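You operate a simulated robot arm through the tools that you are given. There is no shell and no other tool. Be economical: measure what you need, move in short steps, check, and stop when the job is done.

You are at the controls of a simulated two-armed robot. One attempt, no reset.

JOB
Pack this crate's paper roll in the document tube and stand it in the tube holder.
Fine: the crate label gives the number; hold the tube still while the roll goes in; yellow cap screwed on.

It is judged by the outcome, as a careful person would: the job done as asked, and still so three seconds after it is handed in. It fails if anything else is knocked over, pushed out of place, dropped, spilled or broken. A push-on lid holds only when it is set on centred and level and pressed home; a screw cap is set on level and turned clockwise until tight.

ROBOT AND FRAMES
Two 7-joint arms with two-finger parallel grippers on one trunk, on a base that drives. Base frame: it is fixed to the floor where the robot stands at the start and does not move with it; the origin is under the middle of the robot, x ahead of it, y to its left, z up. Lengths are in mm, angles in degrees, forces in N, time in s.
The left shoulder is at the start at [50, 165, 1230], the right one opposite. With the tool pointing down near the work surface each hand reaches from about 100 to 680 mm from the robot's upright axis, wherever it stands, measured 20 degrees to its own side. Places, roughly: top of the packing bench [700, 100, 900]; tube holder [-1400, -300, 600]. Payload 3.91 kg a hand.
The TCP of each hand is the grasp point between the finger pads, 30 mm short of the fingertips. In the tool frame z runs along the fingers and y along their closing line. The gripper opens to 110 mm. The fingers are 20 mm wide and 10 mm thick; the gripper's body (48 by 112 mm) begins 55 mm behind the TCP.
Orientation is told as [roll, pitch, yaw] about the base's x, y, z axes, in that order, counted from this pose: with the fingers straight down and closing along the base's y, the tool's x points along the base's -x, its y along +y and its z along -z.

CONTROLS
- The arms move only by the tool step_arm. It takes "left_commands", "right_commands" or both (then of equal length, played together; a hand with none holds still); each is a list of rows, each a list of 2 entries, a list of its own where there are three numbers: the shift along the tool's x, y, z in mm, then the turn, a rotation vector about the tool's x, y, z in degrees. In form: [[[tx, ty, tz], [ax, ay, az]], ...]. A call has 1 to 20 rows; each row is the pose to reach, as a shift and turn from the pose commanded when the call began, along the tool's axes at that moment. "left_fingers" and "right_fingers" are, for a hand that has rows, the finger opening in mm, from 0 to 110, set as the call begins (left out, the last holds). A row lasts 0.2 s, in which the tool goes at most 50 mm and 8.6 degrees; a call with a longer step from one row to the next is refused whole, and so is a gripper value outside its range. Where a pose cannot be reached the arm comes as near as it can. A force on the tool above 40 N (or 10 N above the force at the start of the call, whichever is more), or a blocked arm, ends the call early, and 0.2 s more pass. The fingers move at their own pace (about 45 mm/s each) and stop on an object; they squeeze with about 44 N. The grip force told is the motor's: it shows also when the fingers shut on nothing. Time passes only in rows, and 0.2 s behind the last, so rows that repeat a pose let the fingers close. It gives the time, the measured TCP pose, the force on the tool (base axes), the opening and the grip force at its end, in the units of the frame above (readings bear some noise), and new pictures: "pictures" is both (left out), scene, wrist or none (wrist: the cameras of the hands that moved).
- Cameras (640 x 400 px; columns grow to the right, rows downward): "scene" is now at [119.6, 15.8, 1410.6]; the picture's right is [0.17, -0.99, 0.00], its down [-0.46, -0.08, -0.89] and it looks along [0.87, 0.15, -0.46] (base axes); focal length 214 px, centre (320, 200). "left" rides on the left gripper at [72, -17, -103] in its tool frame; the picture's right is [0.23, 0.97, 0.00], its down [-0.76, 0.18, -0.62] and it looks along [-0.61, 0.14, 0.78] (tool axes); focal length 222 px, centre (320, 200). "right" rides on the right gripper at [72, 17, -103] in its tool frame; the picture's right is [-0.23, 0.97, 0.00], its down [-0.76, -0.18, -0.62] and it looks along [-0.61, -0.14, 0.78] (tool axes); focal length 222 px, centre (320, 200). There is no depth. A picture from a camera that has moved, and an enlarged one, comes with that camera's place and axes in the base frame and with its lens.
- lift_body(by): slides the trunk up (or, below 0, down) by that many mm; the arms and the scene camera ride with it, the base frame stays. It gives what a move gives, with no picture.
- roll_base(legs): drives the robot by 1 to 6 legs, each [ahead, left, turn to the left] in mm, mm and degrees, along the robot's own axes; the way and the turn of a leg run together, so that a leg with both is an arc; at most 1500 mm and 180 degrees a leg. The arms and the cameras ride along, it lands a little off, and it stops where it bumps. It gives what a move gives, and a new picture of the scene camera.
- pan_tilt(pan, tilt): turns the head with the scene camera to pan (to the left, within 80 degrees either way) and tilt (down, from -29 to 69), counted from straight ahead of the robot. It gives what a move gives, and a new picture of the scene camera.
- enlarge(camera, box): a new picture of the part [left, top, right, bottom] of that camera's present view, enlarged. The clock stands still meanwhile.
- hand_in(): hands the job in; it is judged then, once.

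Work in short steps. Places have to be worked out from the pictures, the camera data and where the tool is seen: move nearer, look again, correct. Check each grasp and each placing, and mend what went wrong. You have 120 turns and 170 pictures in all, those below and enlarged ones among them. Open the grippers and draw the arms clear of the work before you hand the job in, unless the task says otherwise; then end with one line.

The tools are called after "Call:" as a command line: name --argument value ..., lists and objects as JSON in quotes. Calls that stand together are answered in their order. step_arm: Moves the arms, as the interface text tells. Its arguments: {"type":"object","properties":{"left_commands":{"type":"array","items":{"type":"array"}},"left_fingers":{"type":"number"},"right_commands":{"type":"array","items":{"type":"array"}},"right_fingers":{"type":"number"},"pictures":{"type":"string","enum":["both","scene","wrist","none"]}},"required":[]} The other tools are called the same way: lift_body (by) slides the trunk up or down; roll_base (legs) drives the base; pan_tilt (pan, tilt) turns the head that bears the scene camera; enlarge (camera, box) takes an enlarged picture of a part of a camera's view; hand_in () hands the job in.

At the start:

```text
clock: 0.0
left_eef_pos: [351.5, 224.3, 1397.4]
left_tool_rot: [0.0, -0.1, 0.1]
left_ft_force: [0.9, 0.1, -0.4]
left_finger_gap: 109.9
left_gripper_force: 0.1
right_eef_pos: [333.1, -115.2, 1300.0]
right_tool_rot: [0.1, -0.1, -0.2]
right_ft_force: [0.4, -0.3, -1.1]
right_finger_gap: 109.9
right_gripper_force: 0.1
trunk travel left (down, up): [-450.0, 53.0]
robot x, y, heading: [3.1, 1.0, 0.2]
head pan, tilt: [9.8, 27.6]
```

scene: 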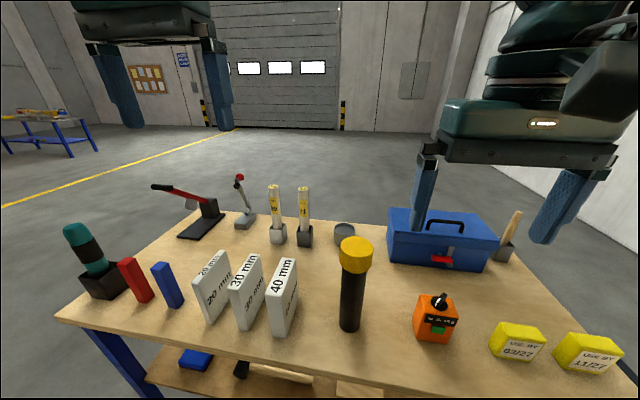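
right: 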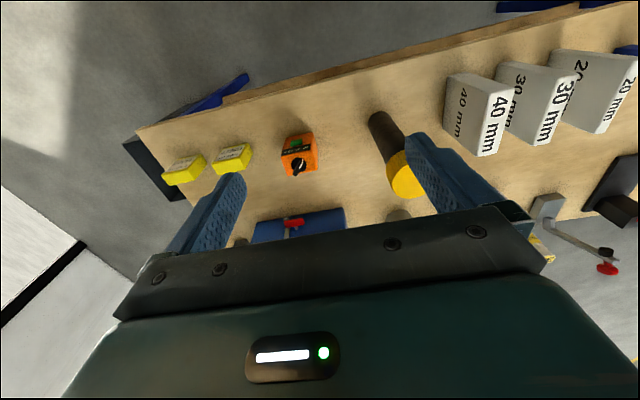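
left: 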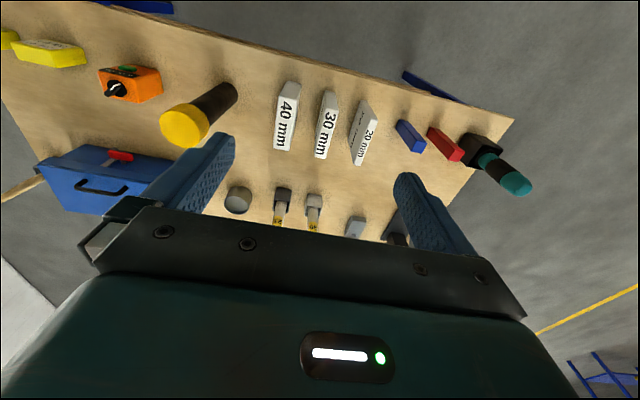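

The bench shows a black tube with a yellow cap and two paper rolls in stands. I look closer at the rolls and the tube.

Call:
enlarge --camera "scene" --box '[220, 160, 400, 272]'

Call:
pan_tilt --pan 10 --tilt 55

```text
3.56 times, centred on (310, 216) of scene
camera zoom: at [119.6, 15.8, 1410.6], right [0.17, -0.99, 0.0], down [-0.46, -0.08, -0.89], along [0.87, 0.15, -0.46], focal length 763 px, centre (356, 143)
```

zoom: 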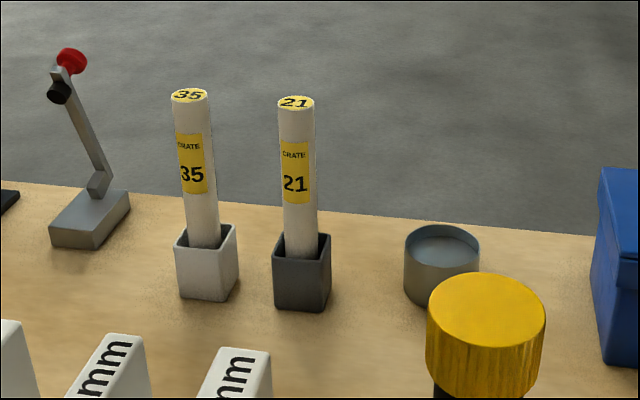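

```text
clock: 0.9
left_eef_pos: [352.1, 224.1, 1397.9]
left_tool_rot: [-0.1, -0.1, 0.1]
left_ft_force: [0.7, 0.5, 0.0]
left_finger_gap: 109.8
left_gripper_force: 0.1
right_eef_pos: [332.5, -116.0, 1301.5]
right_tool_rot: [0.1, -0.1, -0.1]
right_ft_force: [-0.4, 0.5, 0.4]
right_finger_gap: 109.9
right_gripper_force: 0.0
trunk travel left (down, up): [-450.0, 53.0]
robot x, y, heading: [0.6, -1.2, 0.1]
head pan, tilt: [10.0, 55.0]
camera scene: at [100.6, 12.7, 1370.9], right [0.17, -0.98, 0.0], down [-0.81, -0.14, -0.57], along [0.57, 0.1, -0.82], focal length 214 px, centre (320, 200)
```

scene: 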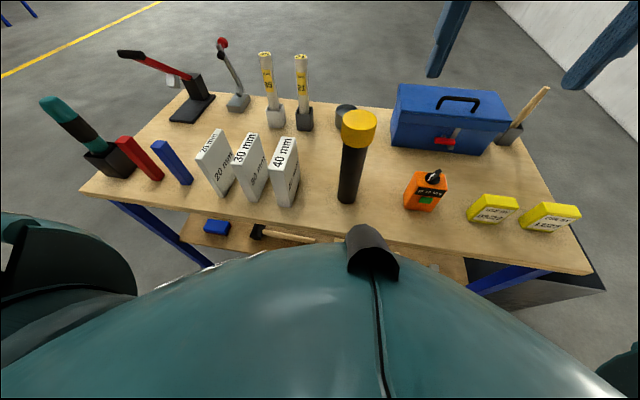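

Crate number rolls are 35 and 21. I need to find the crate and its label; a dark box shows under the bench's right end. I look right.

Call:
pan_tilt --pan -45 --tilt 45

Call:
pan_tilt --pan 75 --tilt 25

```text
clock: 2.2
left_eef_pos: [351.9, 223.5, 1397.8]
left_tool_rot: [-0.2, 0.0, 0.0]
left_ft_force: [-1.0, 0.5, 0.4]
left_finger_gap: 109.9
left_gripper_force: 0.0
right_eef_pos: [333.3, -115.4, 1300.7]
right_tool_rot: [0.1, -0.1, -0.1]
right_ft_force: [-0.1, 0.5, -0.3]
right_finger_gap: 109.8
right_gripper_force: 0.0
trunk travel left (down, up): [-450.0, 53.0]
robot x, y, heading: [3.1, -0.7, -0.0]
head pan, tilt: [-45.0, 45.0]
camera scene: at [87.2, -57.2, 1384.2], right [-0.71, -0.71, 0.0], down [-0.5, 0.5, -0.71], along [0.5, -0.5, -0.71], focal length 214 px, centre (320, 200)
```

scene: 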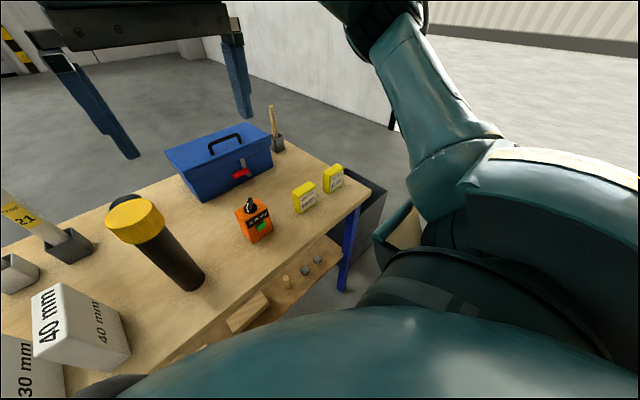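

```text
clock: 4.2
left_eef_pos: [352.2, 224.3, 1396.8]
left_tool_rot: [-0.2, -0.1, 0.0]
left_ft_force: [0.2, 0.2, 1.0]
left_finger_gap: 110.2
left_gripper_force: 0.1
right_eef_pos: [333.1, -116.3, 1299.6]
right_tool_rot: [0.1, -0.1, -0.1]
right_ft_force: [-0.2, 0.3, 0.6]
right_finger_gap: 110.1
right_gripper_force: 0.1
trunk travel left (down, up): [-450.0, 53.0]
robot x, y, heading: [3.1, -0.5, 0.0]
head pan, tilt: [75.0, 25.0]
camera scene: at [53.5, 89.2, 1414.8], right [0.97, -0.26, 0.0], down [-0.11, -0.41, -0.91], along [0.23, 0.88, -0.42], focal length 214 px, centre (320, 200)
```

scene: 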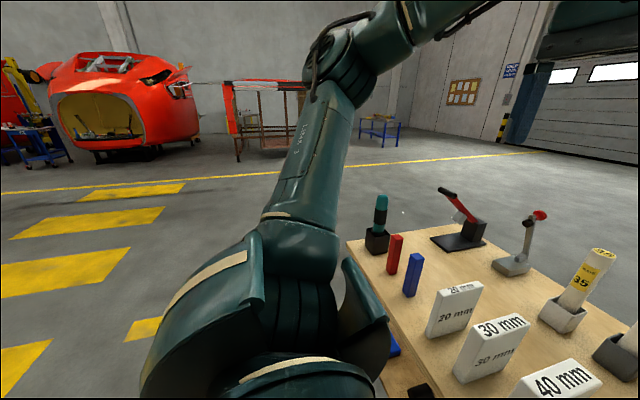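

No crate on the left. On the right I saw a dark bin and something tan behind my elbow. I turn the base to the right with the head ahead and look.

Call:
pan_tilt --pan -80 --tilt 40

Call:
roll_base --legs '[[0, 0, -60]]'

```text
clock: 6.6
left_eef_pos: [351.0, 224.0, 1397.3]
left_tool_rot: [-0.1, -0.1, 0.1]
left_ft_force: [1.1, 0.0, -0.1]
left_finger_gap: 109.9
left_gripper_force: 0.0
right_eef_pos: [332.8, -115.5, 1299.9]
right_tool_rot: [0.1, -0.1, -0.1]
right_ft_force: [-0.1, 0.2, -0.8]
right_finger_gap: 110.0
right_gripper_force: 0.0
trunk travel left (down, up): [-450.0, 53.0]
robot x, y, heading: [-4.0, -2.2, -0.2]
head pan, tilt: [-80.0, 40.0]
camera scene: at [44.4, -83.5, 1391.5], right [-0.98, -0.17, 0.0], down [-0.11, 0.63, -0.77], along [0.13, -0.75, -0.64], focal length 214 px, centre (320, 200)
```

scene: 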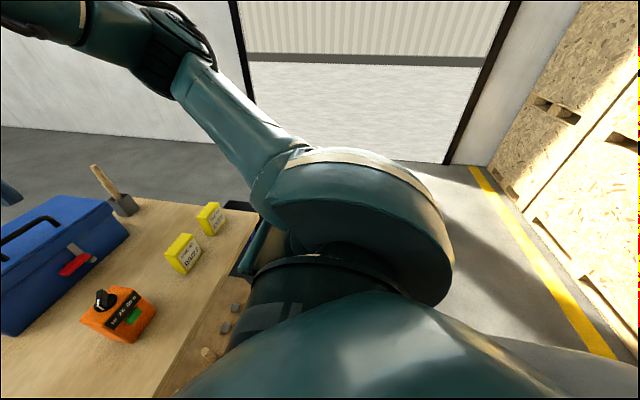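

```text
clock: 9.6
left_eef_pos: [367.9, -196.8, 1396.8]
left_tool_rot: [-0.1, -0.1, -60.5]
left_ft_force: [-0.1, -0.4, 0.6]
left_finger_gap: 110.1
left_gripper_force: 0.0
right_eef_pos: [62.8, -346.7, 1300.2]
right_tool_rot: [0.1, -0.1, -60.8]
right_ft_force: [-0.4, -0.8, -0.2]
right_finger_gap: 110.1
right_gripper_force: 0.1
trunk travel left (down, up): [-450.0, 53.0]
robot x, y, heading: [1.2, 1.8, -60.6]
head pan, tilt: [-80.0, 40.0]
camera scene: at [-51.2, -79.3, 1391.5], right [-0.63, 0.77, 0.0], down [0.5, 0.41, -0.77], along [-0.59, -0.49, -0.64], focal length 214 px, centre (320, 200)
```

scene: 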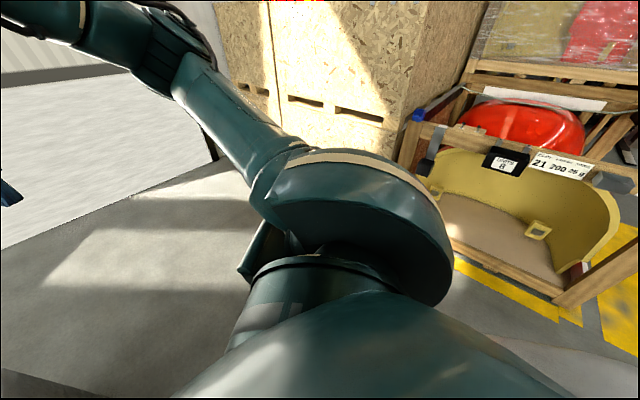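

A crate with a label "... 21 200 26 8" shows at right. I enlarge it and look round more.

Call:
enlarge --camera "scene" --box '[460, 80, 640, 192]'

Call:
pan_tilt --pan -20 --tilt 35

Call:
roll_base --legs '[[0, 0, -95]]'

```text
3.56 times, centred on (550, 136) of scene
camera zoom: at [-51.2, -79.3, 1391.5], right [-0.63, 0.77, 0.0], down [0.5, 0.41, -0.77], along [-0.59, -0.49, -0.64], focal length 763 px, centre (-498, 428)
```

zoom: 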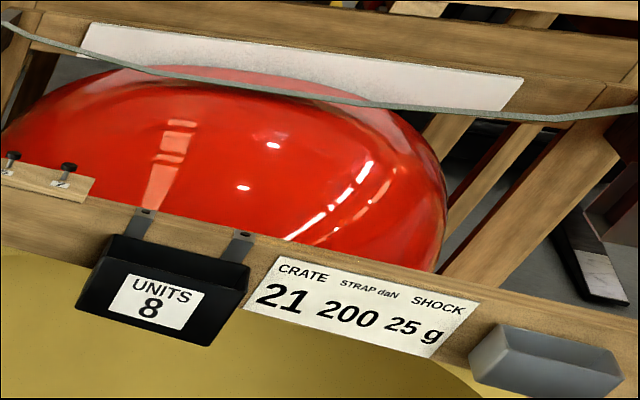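

```text
clock: 10.9
left_eef_pos: [367.7, -197.8, 1396.8]
left_tool_rot: [-0.1, -0.1, -60.5]
left_ft_force: [0.2, 0.2, 0.1]
left_finger_gap: 110.1
left_gripper_force: 0.0
right_eef_pos: [62.1, -347.3, 1300.2]
right_tool_rot: [0.1, -0.1, -60.7]
right_ft_force: [0.6, 0.0, 0.9]
right_finger_gap: 110.2
right_gripper_force: 0.0
trunk travel left (down, up): [-450.0, 53.0]
robot x, y, heading: [2.1, -4.3, -60.8]
head pan, tilt: [-20.0, 35.0]
camera scene: at [28.9, -112.2, 1399.1], right [-0.99, -0.16, 0.0], down [-0.09, 0.57, -0.82], along [0.13, -0.81, -0.57], focal length 214 px, centre (320, 200)
```

scene: 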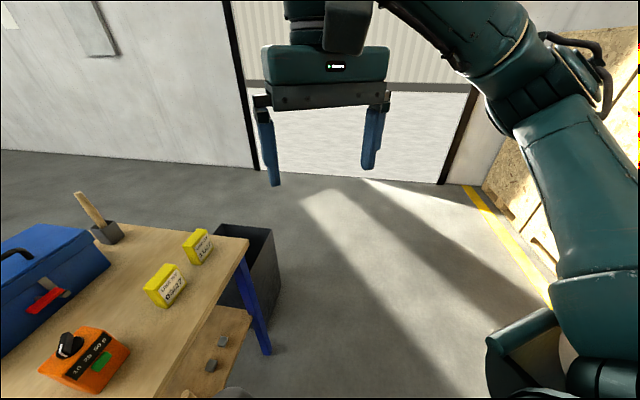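

```text
clock: 15.4
left_eef_pos: [-228.4, -349.0, 1395.9]
left_tool_rot: [-0.1, -0.1, -155.7]
left_ft_force: [0.4, 0.6, 0.2]
left_finger_gap: 109.9
left_gripper_force: 0.2
right_eef_pos: [-350.4, -30.2, 1300.2]
right_tool_rot: [0.1, -0.1, -156.0]
right_ft_force: [-0.4, -0.3, 0.1]
right_finger_gap: 109.8
right_gripper_force: 0.0
trunk travel left (down, up): [-450.0, 53.0]
robot x, y, heading: [0.9, 1.3, -155.9]
head pan, tilt: [-20.0, 35.0]
camera scene: at [-114.3, -18.0, 1399.1], right [-0.07, 1.0, 0.0], down [0.57, 0.04, -0.82], along [-0.82, -0.06, -0.57], focal length 214 px, centre (320, 200)
```

scene: 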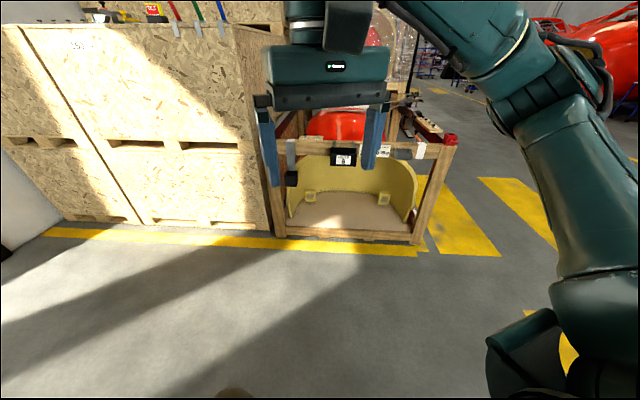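

The crate label reads 21, so roll 21. The tube holder should project to about (293,188): the dark thing on the crate's post. I enlarge it.

Call:
enlarge --camera "scene" --box '[240, 120, 460, 258]'

Call:
roll_base --legs '[[300, 0, 20]]'

```text
2.90 times, centred on (350, 189) of scene
camera zoom: at [-114.3, -18.0, 1399.1], right [-0.07, 1.0, 0.0], down [0.57, 0.04, -0.82], along [-0.82, -0.06, -0.57], focal length 622 px, centre (233, 232)
```

zoom: 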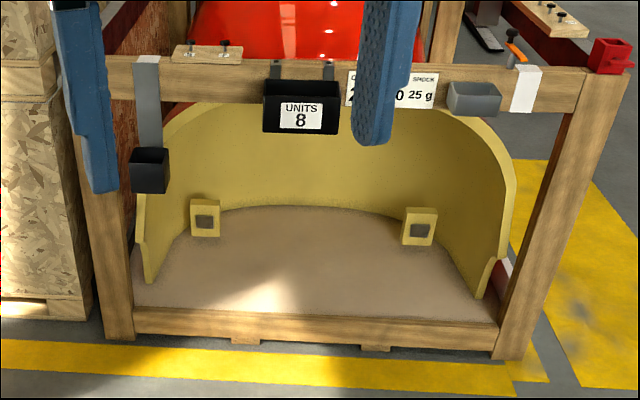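

```text
clock: 17.4
left_eef_pos: [-339.9, -573.3, 1397.3]
left_tool_rot: [0.0, -0.1, -135.6]
left_ft_force: [0.3, 0.3, -0.1]
left_finger_gap: 109.9
left_gripper_force: 0.1
right_eef_pos: [-564.6, -317.4, 1299.9]
right_tool_rot: [0.1, -0.1, -135.7]
right_ft_force: [-1.5, 0.1, 0.8]
right_finger_gap: 110.0
right_gripper_force: 0.0
trunk travel left (down, up): [-450.0, 53.0]
robot x, y, heading: [-246.9, -164.9, -136.0]
head pan, tilt: [-20.0, 35.0]
camera scene: at [-346.6, -223.9, 1399.0], right [-0.41, 0.91, 0.0], down [0.52, 0.24, -0.82], along [-0.75, -0.34, -0.57], focal length 214 px, centre (320, 200)
```

scene: 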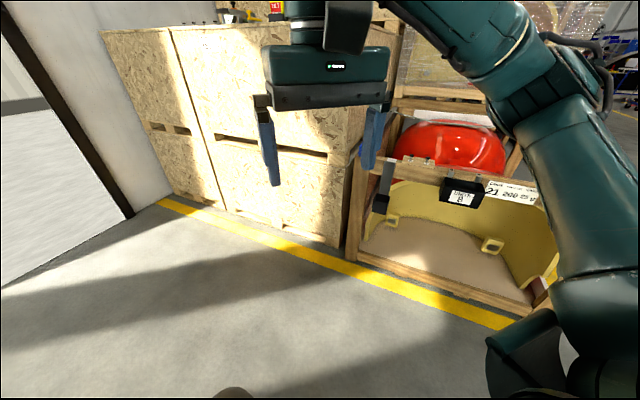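

The label says 21 and the holder is the black box hung on the crate's left post (top at about z 715). I drive back to the bench, and will use the left hand for cap and roll and the right hand to hold the tube.

Call:
roll_base --legs '[[0, 0, 136], [247, 165, 0]]'

Call:
pan_tilt --pan 8 --tilt 45

```text
clock: 25.1
left_eef_pos: [342.3, 237.4, 1397.9]
left_tool_rot: [-0.1, -0.1, 1.5]
left_ft_force: [-0.3, -0.6, 0.1]
left_finger_gap: 110.1
left_gripper_force: 0.1
right_eef_pos: [329.7, -103.5, 1300.6]
right_tool_rot: [0.2, -0.1, 1.5]
right_ft_force: [0.7, 0.1, 0.8]
right_finger_gap: 110.0
right_gripper_force: 0.0
trunk travel left (down, up): [-450.0, 53.0]
robot x, y, heading: [-4.8, 4.9, 1.6]
head pan, tilt: [-20.0, 35.0]
camera scene: at [108.3, -22.6, 1399.0], right [-0.32, -0.95, 0.0], down [-0.54, 0.18, -0.82], along [0.78, -0.26, -0.57], focal length 214 px, centre (320, 200)
```

scene: 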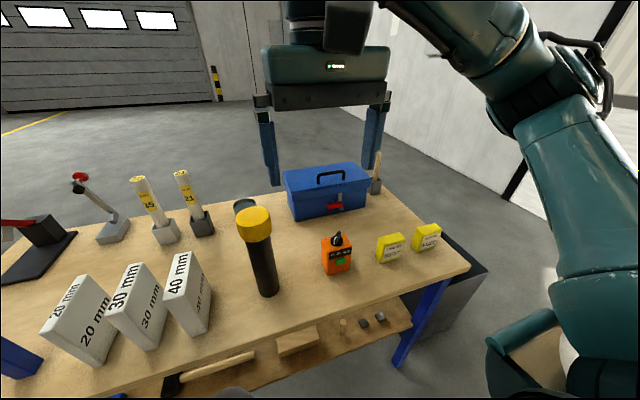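

```text
clock: 26.0
left_eef_pos: [340.1, 237.1, 1397.2]
left_tool_rot: [0.0, 0.0, 1.5]
left_ft_force: [-0.1, 0.3, 1.0]
left_finger_gap: 109.8
left_gripper_force: 0.0
right_eef_pos: [331.1, -103.5, 1299.7]
right_tool_rot: [0.1, -0.1, 1.4]
right_ft_force: [0.1, -0.5, -0.5]
right_finger_gap: 110.0
right_gripper_force: 0.0
trunk travel left (down, up): [-450.0, 53.0]
robot x, y, heading: [-3.7, 5.8, 1.4]
head pan, tilt: [8.0, 45.0]
camera scene: at [104.7, 18.4, 1384.3], right [0.16, -0.99, 0.0], down [-0.7, -0.12, -0.71], along [0.7, 0.12, -0.71], focal length 214 px, centre (320, 200)
```

scene: 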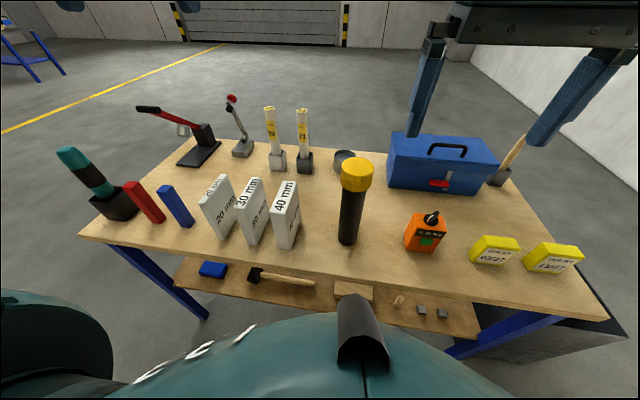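

I enlarge the tube and the rolls for accurate geometry.

Call:
enlarge --camera "scene" --box '[280, 145, 440, 255]'

Call:
enlarge --camera "scene" --box '[250, 95, 370, 180]'

```text
3.64 times, centred on (360, 200) of scene
camera zoom: at [104.7, 18.4, 1384.3], right [0.16, -0.99, 0.0], down [-0.7, -0.12, -0.71], along [0.7, 0.12, -0.71], focal length 780 px, centre (174, 200)
```

zoom: 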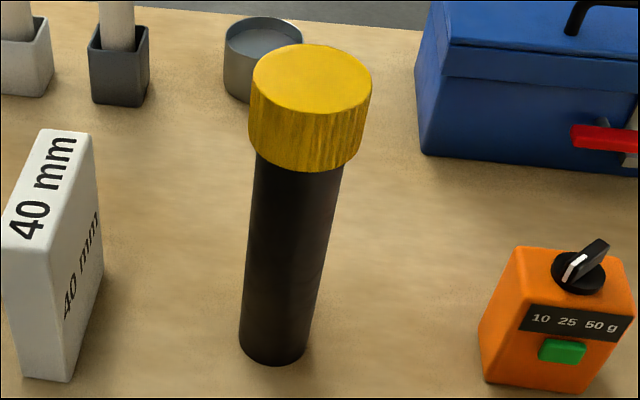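

```text
4.71 times, centred on (310, 138) of scene
camera zoom: at [104.7, 18.4, 1384.3], right [0.16, -0.99, 0.0], down [-0.7, -0.12, -0.71], along [0.7, 0.12, -0.71], focal length 1009 px, centre (367, 494)
```

zoom: 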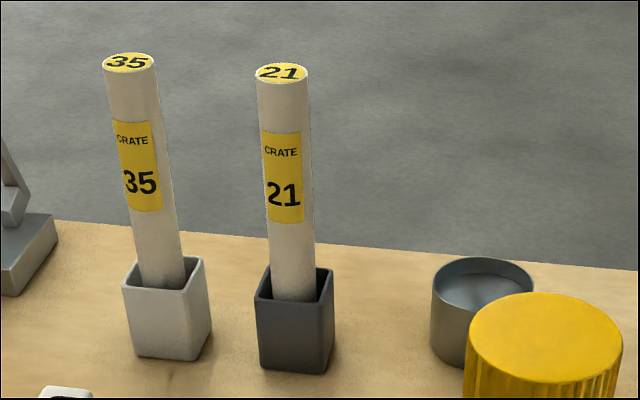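

Tube: base near (472,0), 54 mm across, cap 68 mm across with its top at z≈1121; roll 21 stands at about (784,195) with its top at 1097. I swing the right hand to a horizontal pose pointing at the tube, at z 1000 and about 110 mm short of it.

Call:
step_arm --right_commands '[[[-3.8, 2.6, 21.4], [-2, -6.2, -2]], [[-7.6, 5.2, 42.9], [-3.9, -12.4, -3.9]], [[-11.4, 7.9, 64.3], [-5.9, -18.6, -5.9]], [[-15.1, 10.5, 85.7], [-7.8, -24.8, -7.8]], [[-18.9, 13.1, 107.1], [-9.8, -31, -9.8]], [[-22.7, 15.7, 128.6], [-11.7, -37.2, -11.7]], [[-26.5, 18.4, 150], [-13.7, -43.5, -13.7]], [[-30.3, 21, 171.4], [-15.7, -49.7, -15.7]], [[-34.1, 23.6, 192.9], [-17.6, -55.9, -17.6]], [[-37.9, 26.2, 214.3], [-19.6, -62.1, -19.6]], [[-41.6, 28.8, 235.7], [-21.5, -68.3, -21.5]], [[-45.4, 31.5, 257.1], [-23.5, -74.5, -23.5]], [[-49.2, 34.1, 278.6], [-25.4, -80.7, -25.4]], [[-53, 36.7, 300], [-27.4, -86.9, -27.4]]]'

```text
clock: 29.0
left_eef_pos: [342.9, 240.7, 1394.6]
left_tool_rot: [-0.2, 0.1, 1.5]
left_ft_force: [0.8, 2.6, -0.1]
left_finger_gap: 109.7
left_gripper_force: 0.2
right_eef_pos: [442.6, -35.7, 1173.7]
right_tool_rot: [-143.1, -76.7, -172.6]
right_ft_force: [2.9, -10.8, 8.7]
right_finger_gap: 109.9
right_gripper_force: 0.0
right hand out of reach, approached as far as the arm can: row 7, 8, 9, 10, 11, 12, 13, 14
trunk travel left (down, up): [-450.0, 53.0]
robot x, y, heading: [-1.5, 6.3, 1.7]
head pan, tilt: [8.0, 45.0]
camera scene: at [106.7, 21.3, 1384.0], right [0.16, -0.99, 0.0], down [-0.7, -0.12, -0.71], along [0.7, 0.11, -0.71], focal length 214 px, centre (320, 200)
camera right: at [375.5, -93.7, 1083.1], right [-0.72, 0.69, 0.09], down [-0.48, -0.58, 0.65], along [0.5, 0.42, 0.75], focal length 222 px, centre (320, 200)
```

scene: 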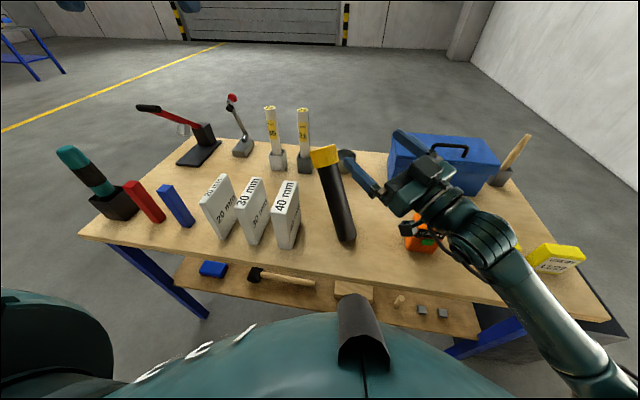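
right: 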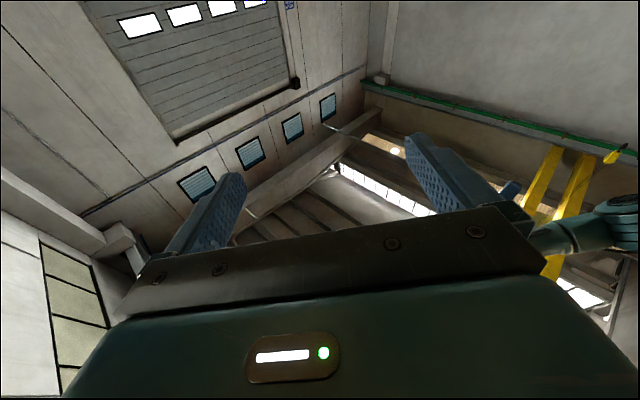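

The hand could not reach that pose and it has touched the tube, which now leans. The clock is stopped, so I look closely before moving.

Call:
enlarge --camera "scene" --box '[290, 110, 450, 260]'

Call:
enlarge --camera "left" --box '[0, 0, 640, 400]'

```text
2.67 times, centred on (370, 185) of scene
camera zoom: at [106.7, 21.3, 1384.0], right [0.16, -0.99, 0.0], down [-0.7, -0.12, -0.71], along [0.7, 0.11, -0.71], focal length 572 px, centre (187, 240)
```

zoom: 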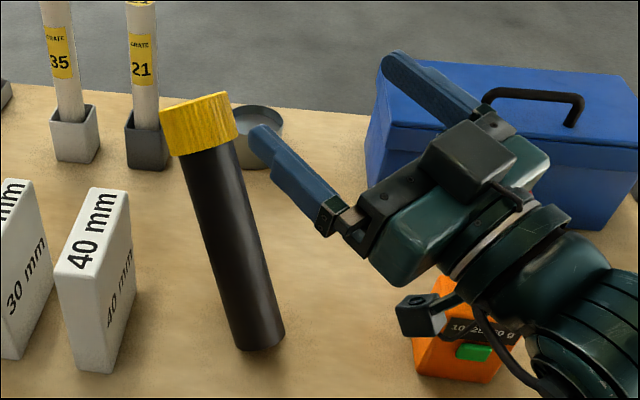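

```text
1.00 times, centred on (320, 200) of left
camera zoom: at [271.3, 222.0, 1500.1], right [-0.25, 0.97, 0.0], down [0.76, 0.2, 0.62], along [0.6, 0.16, -0.78], focal length 222 px, centre (320, 200)
```

zoom: 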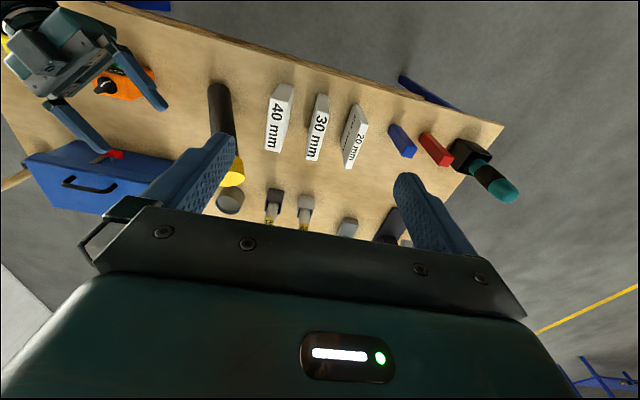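

The tube is already past tipping and is falling ahead-left. I can't catch it in time, so I keep both hands still for one short row and see where it lands.

Call:
step_arm --left_commands '[[[0, 0, 0], [0, 0, 0]]]' --pictures "scene"

```text
clock: 29.4
left_eef_pos: [339.6, 237.3, 1395.8]
left_tool_rot: [-0.1, 0.0, 1.6]
left_ft_force: [-0.5, 1.0, -0.4]
left_finger_gap: 110.1
left_gripper_force: 0.1
right_eef_pos: [399.5, -51.3, 1039.9]
right_tool_rot: [53.7, -84.0, -11.3]
right_ft_force: [-0.4, 1.4, -0.2]
right_finger_gap: 110.0
right_gripper_force: 0.0
trunk travel left (down, up): [-450.0, 53.0]
robot x, y, heading: [-8.1, 6.4, 1.4]
head pan, tilt: [8.0, 45.0]
camera scene: at [104.5, 19.6, 1384.4], right [0.16, -0.99, 0.0], down [-0.7, -0.12, -0.71], along [0.7, 0.12, -0.71], focal length 214 px, centre (320, 200)
```

scene: 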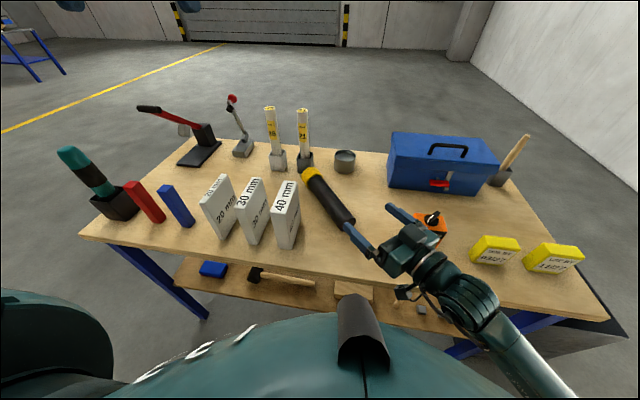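

The tube lies on the bench and nothing else has moved, as far as I can see. I wait a moment to see whether it rolls.

Call:
step_arm --left_commands '[[[0, 0, 0], [0, 0, 0]], [[0, 0, 0], [0, 0, 0]]]' --pictures "none"

Call:
enlarge --camera "scene" --box '[250, 90, 490, 290]'

```text
clock: 30.0
left_eef_pos: [340.8, 237.1, 1396.6]
left_tool_rot: [0.0, -0.1, 1.6]
left_ft_force: [0.8, 0.2, 0.3]
left_finger_gap: 109.9
left_gripper_force: 0.0
right_eef_pos: [399.0, -50.7, 1038.9]
right_tool_rot: [53.7, -83.9, -11.3]
right_ft_force: [0.5, 0.6, -0.4]
right_finger_gap: 110.1
right_gripper_force: 0.1
trunk travel left (down, up): [-450.0, 53.0]
robot x, y, heading: [-4.0, 7.4, 1.4]
head pan, tilt: [8.0, 45.0]
```

```text
2.00 times, centred on (370, 190) of scene
camera zoom: at [104.7, 18.3, 1384.2], right [0.16, -0.99, 0.0], down [-0.7, -0.12, -0.71], along [0.7, 0.12, -0.71], focal length 429 px, centre (220, 220)
```

zoom: 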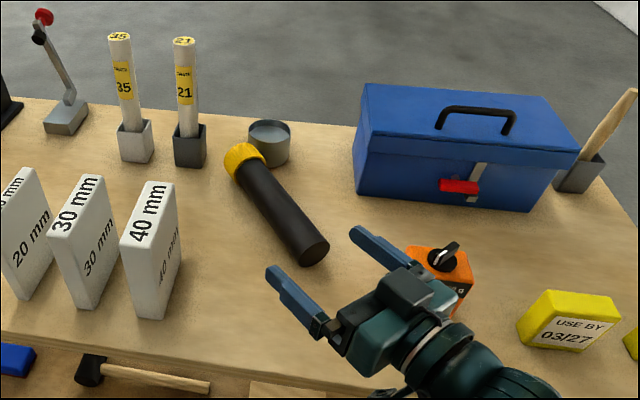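

The tube is rolling slowly to the right, towards the grey dish. I check again after the shortest wait.

Call:
step_arm --left_commands '[[[0, 0, 0], [0, 0, 0]]]' --pictures "none"

Call:
enlarge --camera "scene" --box '[250, 90, 490, 290]'

```text
clock: 30.4
left_eef_pos: [340.6, 236.8, 1397.3]
left_tool_rot: [-0.1, -0.2, 1.5]
left_ft_force: [0.6, 0.8, 0.8]
left_finger_gap: 109.9
left_gripper_force: 0.0
right_eef_pos: [399.7, -50.6, 1038.9]
right_tool_rot: [53.6, -83.9, -11.2]
right_ft_force: [0.3, -0.3, -0.8]
right_finger_gap: 109.9
right_gripper_force: 0.0
trunk travel left (down, up): [-450.0, 53.0]
robot x, y, heading: [-4.3, 6.6, 1.5]
head pan, tilt: [8.0, 45.0]
```

```text
2.00 times, centred on (370, 190) of scene
camera zoom: at [104.6, 18.4, 1384.2], right [0.16, -0.99, 0.0], down [-0.7, -0.12, -0.71], along [0.7, 0.12, -0.71], focal length 429 px, centre (220, 220)
```

zoom: 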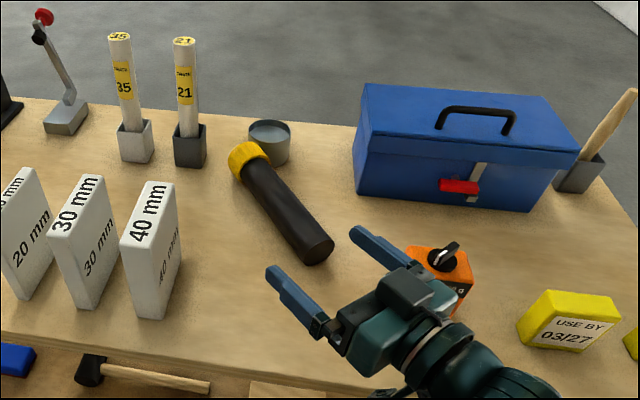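

It is slowing and the dish hasn't moved. One more short wait.

Call:
step_arm --left_commands '[[[0, 0, 0], [0, 0, 0]], [[0, 0, 0], [0, 0, 0]], [[0, 0, 0], [0, 0, 0]]]' --pictures "none"

Call:
enlarge --camera "scene" --box '[250, 90, 490, 290]'

```text
clock: 31.2
left_eef_pos: [339.8, 237.7, 1398.5]
left_tool_rot: [-0.1, -0.1, 1.5]
left_ft_force: [0.1, 0.6, 0.8]
left_finger_gap: 110.0
left_gripper_force: 0.0
right_eef_pos: [398.6, -50.0, 1038.8]
right_tool_rot: [53.6, -83.9, -11.2]
right_ft_force: [-0.4, -0.2, 0.3]
right_finger_gap: 110.3
right_gripper_force: 0.1
trunk travel left (down, up): [-450.0, 53.0]
robot x, y, heading: [-4.8, 1.9, 1.3]
head pan, tilt: [8.0, 45.0]
```

```text
2.00 times, centred on (370, 190) of scene
camera zoom: at [104.6, 18.4, 1384.2], right [0.16, -0.99, 0.0], down [-0.7, -0.12, -0.71], along [0.7, 0.12, -0.71], focal length 429 px, centre (220, 220)
```

zoom: 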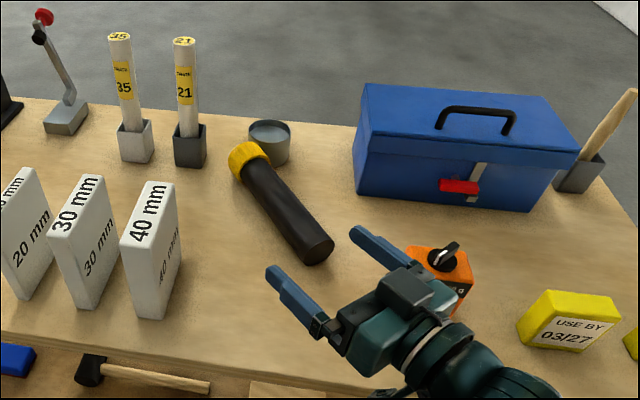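

The tube has come to rest from about (554,-56) at its base to (772,90) at its cap, and nothing else has been touched. It can be picked up from above with yaw ≈34° and tilted upright. First I raise the right hand, clear of everything, back to pointing down.

Call:
step_arm --right_commands '[[[-16.7, -15.4, 16.1], [0, 7.5, 0]], [[-33.3, -30.1, 31], [0, 15, 0]], [[-50, -43.2, 43.8], [0, 22.5, 0]], [[-66.7, -53.9, 53.4], [0, 30, 0]], [[-83.3, -61.8, 59.3], [0, 37.5, 0]], [[-100, -66.6, 60.9], [0, 45, 0]], [[-116.7, -68.1, 58.1], [0, 52.5, 0]], [[-133.3, -66.6, 51.1], [0, 60, 0]], [[-150, -62.3, 40.3], [0, 67.5, 0]], [[-166.7, -55.6, 26.3], [0, 75, 0]], [[-183.3, -47.4, 10.2], [0, 82.5, 0]], [[-200, -38, -7], [0, 90, 0]]]' --pictures "scene"

```text
clock: 33.8
left_eef_pos: [338.8, 237.3, 1397.6]
left_tool_rot: [-0.2, -0.2, 1.5]
left_ft_force: [0.3, -0.5, -0.1]
left_finger_gap: 110.0
left_gripper_force: 0.1
right_eef_pos: [437.8, -87.5, 1235.2]
right_tool_rot: [4.8, 3.6, 42.6]
right_ft_force: [0.4, 0.0, -0.3]
right_finger_gap: 110.0
right_gripper_force: 0.1
trunk travel left (down, up): [-450.0, 53.0]
robot x, y, heading: [-6.6, 4.5, 1.5]
head pan, tilt: [8.0, 45.0]
camera scene: at [103.8, 18.8, 1384.3], right [0.16, -0.99, 0.0], down [-0.7, -0.12, -0.71], along [0.7, 0.12, -0.71], focal length 214 px, centre (320, 200)
```

scene: 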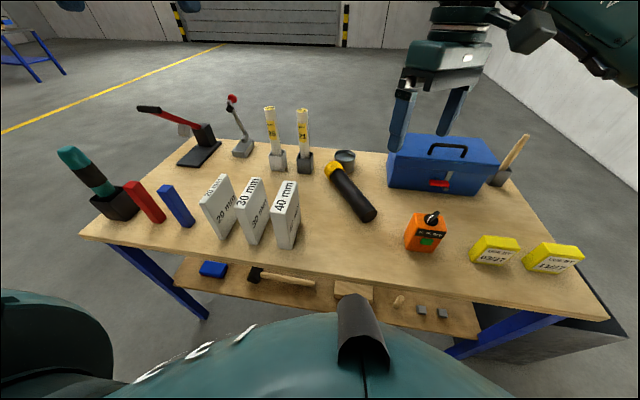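

The right hand is at (438,-88,1235), nearly straight down. I drive ahead 70 mm to bring the tube well within reach.

Call:
roll_base --legs '[[70, 0, -1.5]]'

```text
clock: 34.8
left_eef_pos: [416.6, 227.8, 1397.0]
left_tool_rot: [-0.1, 0.1, 0.1]
left_ft_force: [-0.1, 0.2, -0.5]
left_finger_gap: 110.1
left_gripper_force: 0.0
right_eef_pos: [507.5, -99.5, 1235.5]
right_tool_rot: [4.9, 3.7, 41.0]
right_ft_force: [0.1, -0.2, -0.4]
right_finger_gap: 109.9
right_gripper_force: 0.1
trunk travel left (down, up): [-450.0, 53.0]
robot x, y, heading: [64.3, 8.7, -0.2]
head pan, tilt: [8.0, 45.0]
camera scene: at [175.6, 16.4, 1384.1], right [0.14, -0.99, 0.0], down [-0.7, -0.1, -0.71], along [0.7, 0.1, -0.71], focal length 214 px, centre (320, 200)
```

scene: 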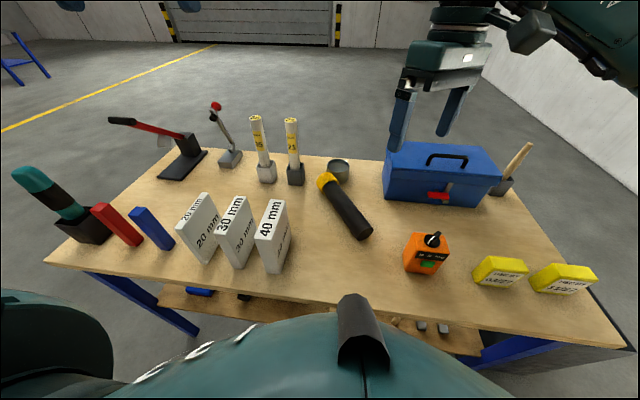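

Driven cleanly. I re-measure the tube from here.

Call:
enlarge --camera "scene" --box '[270, 140, 430, 250]'

```text
3.64 times, centred on (350, 195) of scene
camera zoom: at [175.6, 16.4, 1384.1], right [0.14, -0.99, 0.0], down [-0.7, -0.1, -0.71], along [0.7, 0.1, -0.71], focal length 780 px, centre (211, 218)
```

zoom: 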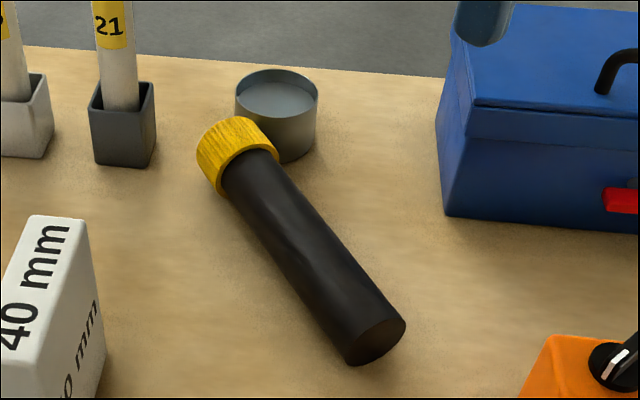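

Base end at (549,-60), cap rim at (725,58), axis at 33.8°. I move the right hand above a grip point 135 mm from the base end, (661,15,1020), pointing straight down with yaw 33.8.

Call:
step_arm --right_commands '[[[-25.6, -3.9, 25.1], [0.6, -0.5, 0.9]], [[-51.1, -7.9, 50.2], [1.2, -0.9, 1.8]], [[-76.7, -11.8, 75.3], [1.8, -1.4, 2.7]], [[-102.2, -15.8, 100.4], [2.5, -1.8, 3.6]], [[-127.8, -19.7, 125.5], [3.1, -2.3, 4.5]], [[-153.4, -23.6, 150.6], [3.7, -2.8, 5.4]], [[-178.9, -27.6, 175.7], [4.3, -3.2, 6.3]], [[-204.5, -31.5, 200.8], [4.9, -3.7, 7.2]]]' --right_fingers 90

```text
clock: 36.6
left_eef_pos: [416.6, 229.1, 1397.2]
left_tool_rot: [-0.1, -0.1, 0.0]
left_ft_force: [-0.2, 0.8, 0.4]
left_finger_gap: 110.0
left_gripper_force: 0.1
right_eef_pos: [654.6, 10.5, 1028.3]
right_tool_rot: [-0.1, 0.3, 34.1]
right_ft_force: [0.0, 0.2, 1.2]
right_finger_gap: 90.1
right_gripper_force: 0.0
right hand out of reach, approached as far as the arm can: row 8
trunk travel left (down, up): [-450.0, 53.0]
robot x, y, heading: [63.9, 4.7, -0.0]
head pan, tilt: [8.0, 45.0]
camera scene: at [174.5, 16.4, 1384.3], right [0.14, -0.99, 0.0], down [-0.7, -0.1, -0.71], along [0.7, 0.1, -0.71], focal length 214 px, centre (320, 200)
camera right: at [585.5, -16.6, 1133.0], right [-0.36, 0.93, 0.0], down [0.73, 0.28, 0.62], along [0.58, 0.22, -0.79], focal length 222 px, centre (320, 200)
```

scene: 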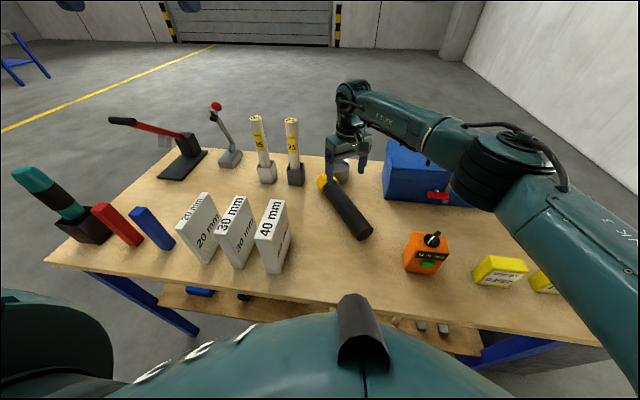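
right: 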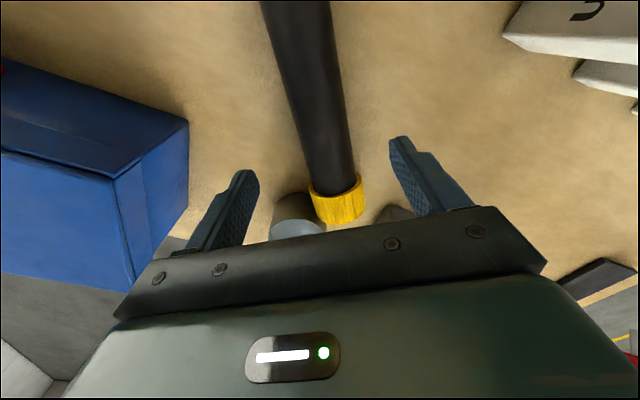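

The arm is at its reach limit. I drive ahead another 70 mm (hand at z 1028 is above all things near it), then descend with more margin.

Call:
roll_base --legs '[[70, 0, 0]]'

```text
clock: 37.6
left_eef_pos: [456.8, 229.6, 1396.9]
left_tool_rot: [0.0, 0.0, 0.0]
left_ft_force: [0.1, -0.5, 0.5]
left_finger_gap: 109.9
left_gripper_force: 0.0
right_eef_pos: [694.0, 10.5, 1028.4]
right_tool_rot: [-0.1, 0.3, 34.0]
right_ft_force: [-0.1, -0.4, -0.6]
right_finger_gap: 89.8
right_gripper_force: 0.1
trunk travel left (down, up): [-450.0, 53.0]
robot x, y, heading: [103.2, 6.4, -0.2]
head pan, tilt: [8.0, 45.0]
stopped in leg 1: the robot was blocked; the commanded pose is now the measured one
camera scene: at [214.6, 16.5, 1384.3], right [0.14, -0.99, 0.0], down [-0.7, -0.1, -0.71], along [0.7, 0.1, -0.71], focal length 214 px, centre (320, 200)
```

scene: 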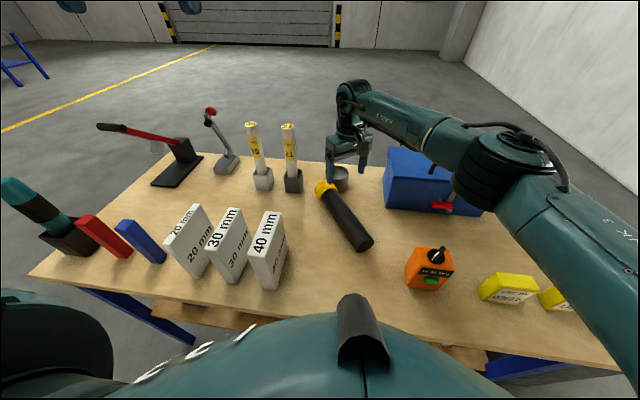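

The base stops against the bench at x=103. I shift the hand to (661,15) over the tube's axis.

Call:
step_arm --right_commands '[[[12.5, 11, 4], [0, 0, 0]], [[24.9, 22.2, 8], [0.1, -0.3, 0]]]' --pictures "wrist"

```text
clock: 38.2
left_eef_pos: [457.5, 229.9, 1395.5]
left_tool_rot: [0.0, 0.1, 0.1]
left_ft_force: [-0.5, 1.0, 0.6]
left_finger_gap: 110.2
left_gripper_force: 0.1
right_eef_pos: [663.1, 14.9, 1021.9]
right_tool_rot: [-0.2, 0.0, 34.0]
right_ft_force: [0.9, -0.2, 0.2]
right_finger_gap: 90.1
right_gripper_force: 0.0
trunk travel left (down, up): [-450.0, 53.0]
robot x, y, heading: [108.2, 6.0, -0.1]
head pan, tilt: [8.0, 45.0]
camera right: at [593.0, -12.1, 1125.9], right [-0.36, 0.93, 0.0], down [0.73, 0.28, 0.62], along [0.58, 0.22, -0.78], focal length 222 px, centre (320, 200)
```

right: 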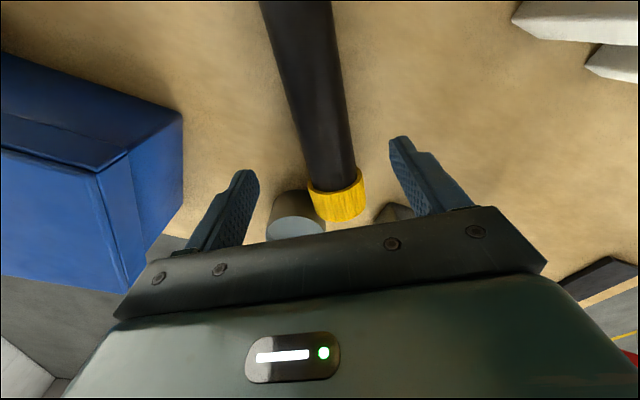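

The tube's axis lies right under the TCP. I descend to z≈897 with the fingers straddling it.

Call:
step_arm --right_commands '[[[0, 0, 31], [0, 0, 0]], [[0, 0, 62], [0, 0, 0]], [[0, 0, 93], [0, 0, 0]], [[0, 0, 115], [0, 0, 0]], [[0, 0, 123], [0, 0, 0]]]' --pictures "wrist"

```text
clock: 39.5
left_eef_pos: [458.2, 229.1, 1396.8]
left_tool_rot: [0.0, 0.1, 0.2]
left_ft_force: [-0.4, 0.4, -0.3]
left_finger_gap: 110.0
left_gripper_force: 0.0
right_eef_pos: [664.0, 14.8, 897.3]
right_tool_rot: [0.0, 0.0, 34.1]
right_ft_force: [0.2, -0.2, -0.5]
right_finger_gap: 89.9
right_gripper_force: 0.2
trunk travel left (down, up): [-450.0, 53.0]
robot x, y, heading: [103.9, 6.5, 0.1]
head pan, tilt: [8.0, 45.0]
camera right: at [593.8, -13.1, 1001.9], right [-0.36, 0.93, 0.0], down [0.73, 0.28, 0.62], along [0.58, 0.22, -0.78], focal length 222 px, centre (320, 200)
```

right: 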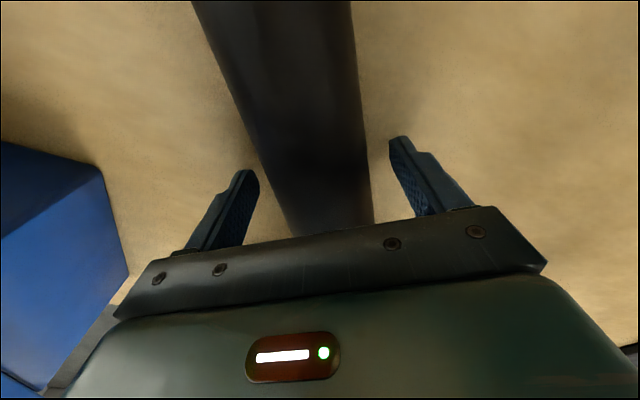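

Fingers straddle the tube. I close.

Call:
step_arm --right_commands '[[[0, 0, 0], [0, 0, 0]], [[0, 0, 0], [0, 0, 0]], [[0, 0, 0], [0, 0, 0]], [[0, 0, 0], [0, 0, 0]]]' --right_fingers 30 --pictures "none"

```text
clock: 40.5
left_eef_pos: [458.5, 229.4, 1395.9]
left_tool_rot: [0.0, 0.2, 0.3]
left_ft_force: [-0.9, -0.4, 0.0]
left_finger_gap: 109.9
left_gripper_force: 0.0
right_eef_pos: [663.7, 14.3, 897.6]
right_tool_rot: [0.0, -0.1, 34.1]
right_ft_force: [-1.1, 0.6, -0.2]
right_finger_gap: 54.9
right_gripper_force: 44.5
trunk travel left (down, up): [-450.0, 53.0]
robot x, y, heading: [104.4, 3.0, 0.1]
head pan, tilt: [8.0, 45.0]
```

Gripped at 54.9 mm. I lift straight up 160 mm.

Call:
step_arm --right_commands '[[[0, 0, -20], [0, 0, 0]], [[0, 0, -55], [0, 0, 0]], [[0, 0, -90], [0, 0, 0]], [[0, 0, -125], [0, 0, 0]], [[0, 0, -160], [0, 0, 0]]]'

```text
clock: 41.6
left_eef_pos: [457.5, 228.3, 1394.3]
left_tool_rot: [0.0, 0.1, 0.3]
left_ft_force: [-0.8, -0.2, -0.6]
left_finger_gap: 110.0
left_gripper_force: 0.1
right_eef_pos: [661.3, 14.1, 1059.0]
right_tool_rot: [-0.2, 0.0, 34.0]
right_ft_force: [0.0, 0.6, -0.2]
right_finger_gap: 30.2
right_gripper_force: 0.0
trunk travel left (down, up): [-450.0, 53.0]
robot x, y, heading: [105.2, 5.8, 0.1]
head pan, tilt: [8.0, 45.0]
camera scene: at [215.4, 16.5, 1384.2], right [0.14, -0.99, 0.0], down [-0.7, -0.1, -0.71], along [0.7, 0.1, -0.71], focal length 214 px, centre (320, 200)
camera right: at [592.6, -13.3, 1163.4], right [-0.36, 0.93, 0.0], down [0.73, 0.28, 0.62], along [0.58, 0.22, -0.78], focal length 222 px, centre (320, 200)
```

scene: 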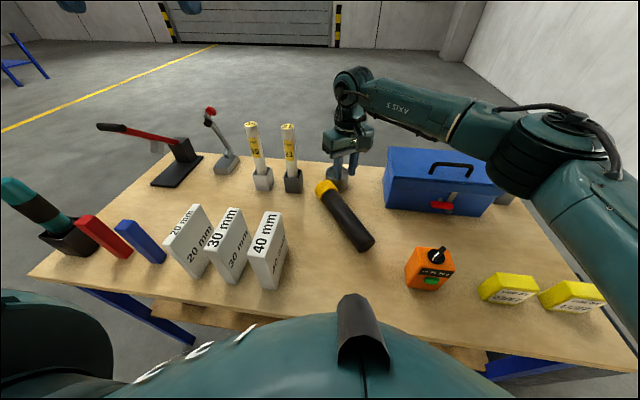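
right: 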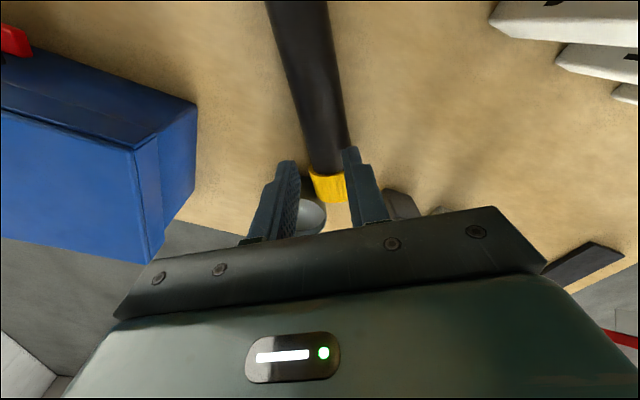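

The grip slipped: the tube lies lower than my fingers were, still at the same place. I reopen and go lower, feeling for the bench top.

Call:
step_arm --right_commands '[[[0, 0, 0], [0, 0, 0]], [[0, 0, 0], [0, 0, 0]], [[0, 0, 0], [0, 0, 0]], [[0, 0, 0], [0, 0, 0]], [[0, 0, 45], [0, 0, 0]], [[0, 0, 90], [0, 0, 0]], [[0, 0, 130], [0, 0, 0]], [[0, 0, 150], [0, 0, 0]], [[0, 0, 160], [0, 0, 0]], [[0, 0, 165], [0, 0, 0]], [[0, 0, 170], [0, 0, 0]], [[0, 0, 174], [0, 0, 0]]]' --right_fingers 90 --pictures "wrist"

```text
clock: 44.2
left_eef_pos: [454.5, 228.2, 1398.6]
left_tool_rot: [0.0, -0.2, 0.1]
left_ft_force: [-0.3, -0.3, 0.0]
left_finger_gap: 110.0
left_gripper_force: 0.0
right_eef_pos: [661.6, 15.6, 889.6]
right_tool_rot: [-0.2, -0.5, 33.9]
right_ft_force: [-3.6, -5.3, 36.6]
right_finger_gap: 89.0
right_gripper_force: 0.0
trunk travel left (down, up): [-450.0, 53.0]
robot x, y, heading: [103.9, 4.4, -0.1]
head pan, tilt: [8.0, 45.0]
camera right: at [592.2, -12.8, 994.1], right [-0.36, 0.93, 0.0], down [0.73, 0.28, 0.63], along [0.59, 0.22, -0.78], focal length 222 px, centre (320, 200)
```

right: 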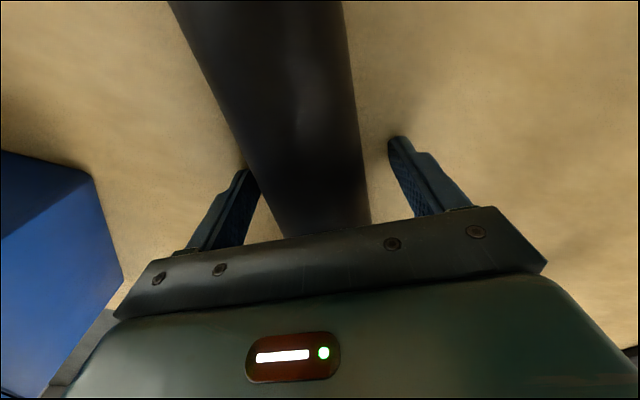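

The tips touched the bench at TCP z 889.6, so the surface is at 860. I back off 2 mm, close fully, and then lift slowly a little.

Call:
step_arm --right_commands '[[[0, 0, -2], [0, 0, 0]], [[0, 0, -2], [0, 0, 0]], [[0, 0, -2], [0, 0, 0]], [[0, 0, -2], [0, 0, 0]], [[0, 0, -2], [0, 0, 0]], [[0, 0, -2], [0, 0, 0]], [[0, 0, -4], [0, 0, 0]], [[0, 0, -8], [0, 0, 0]], [[0, 0, -14], [0, 0, 0]], [[0, 0, -20], [0, 0, 0]]]' --right_fingers 0

```text
clock: 46.5
left_eef_pos: [458.5, 229.1, 1396.4]
left_tool_rot: [0.0, 0.1, 0.1]
left_ft_force: [-0.2, 1.0, 0.2]
left_finger_gap: 109.8
left_gripper_force: 0.1
right_eef_pos: [662.4, 13.5, 902.4]
right_tool_rot: [-0.4, 0.1, 34.0]
right_ft_force: [-0.4, 0.3, -1.7]
right_finger_gap: 54.4
right_gripper_force: 44.2
trunk travel left (down, up): [-450.0, 53.0]
robot x, y, heading: [105.1, 5.3, -0.3]
head pan, tilt: [8.0, 45.0]
camera scene: at [215.9, 16.2, 1384.1], right [0.14, -0.99, 0.0], down [-0.7, -0.1, -0.71], along [0.7, 0.1, -0.71], focal length 214 px, centre (320, 200)
camera right: at [593.9, -14.5, 1007.2], right [-0.35, 0.94, -0.01], down [0.73, 0.28, 0.62], along [0.58, 0.22, -0.78], focal length 222 px, centre (320, 200)
```

scene: 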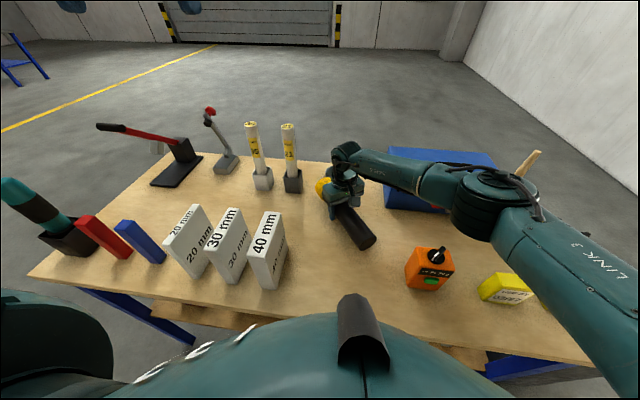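
right: 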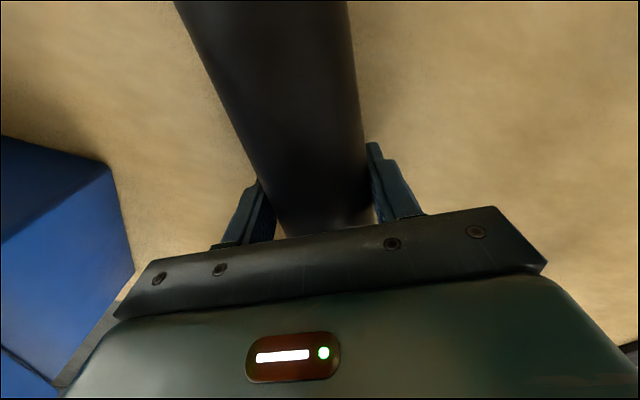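

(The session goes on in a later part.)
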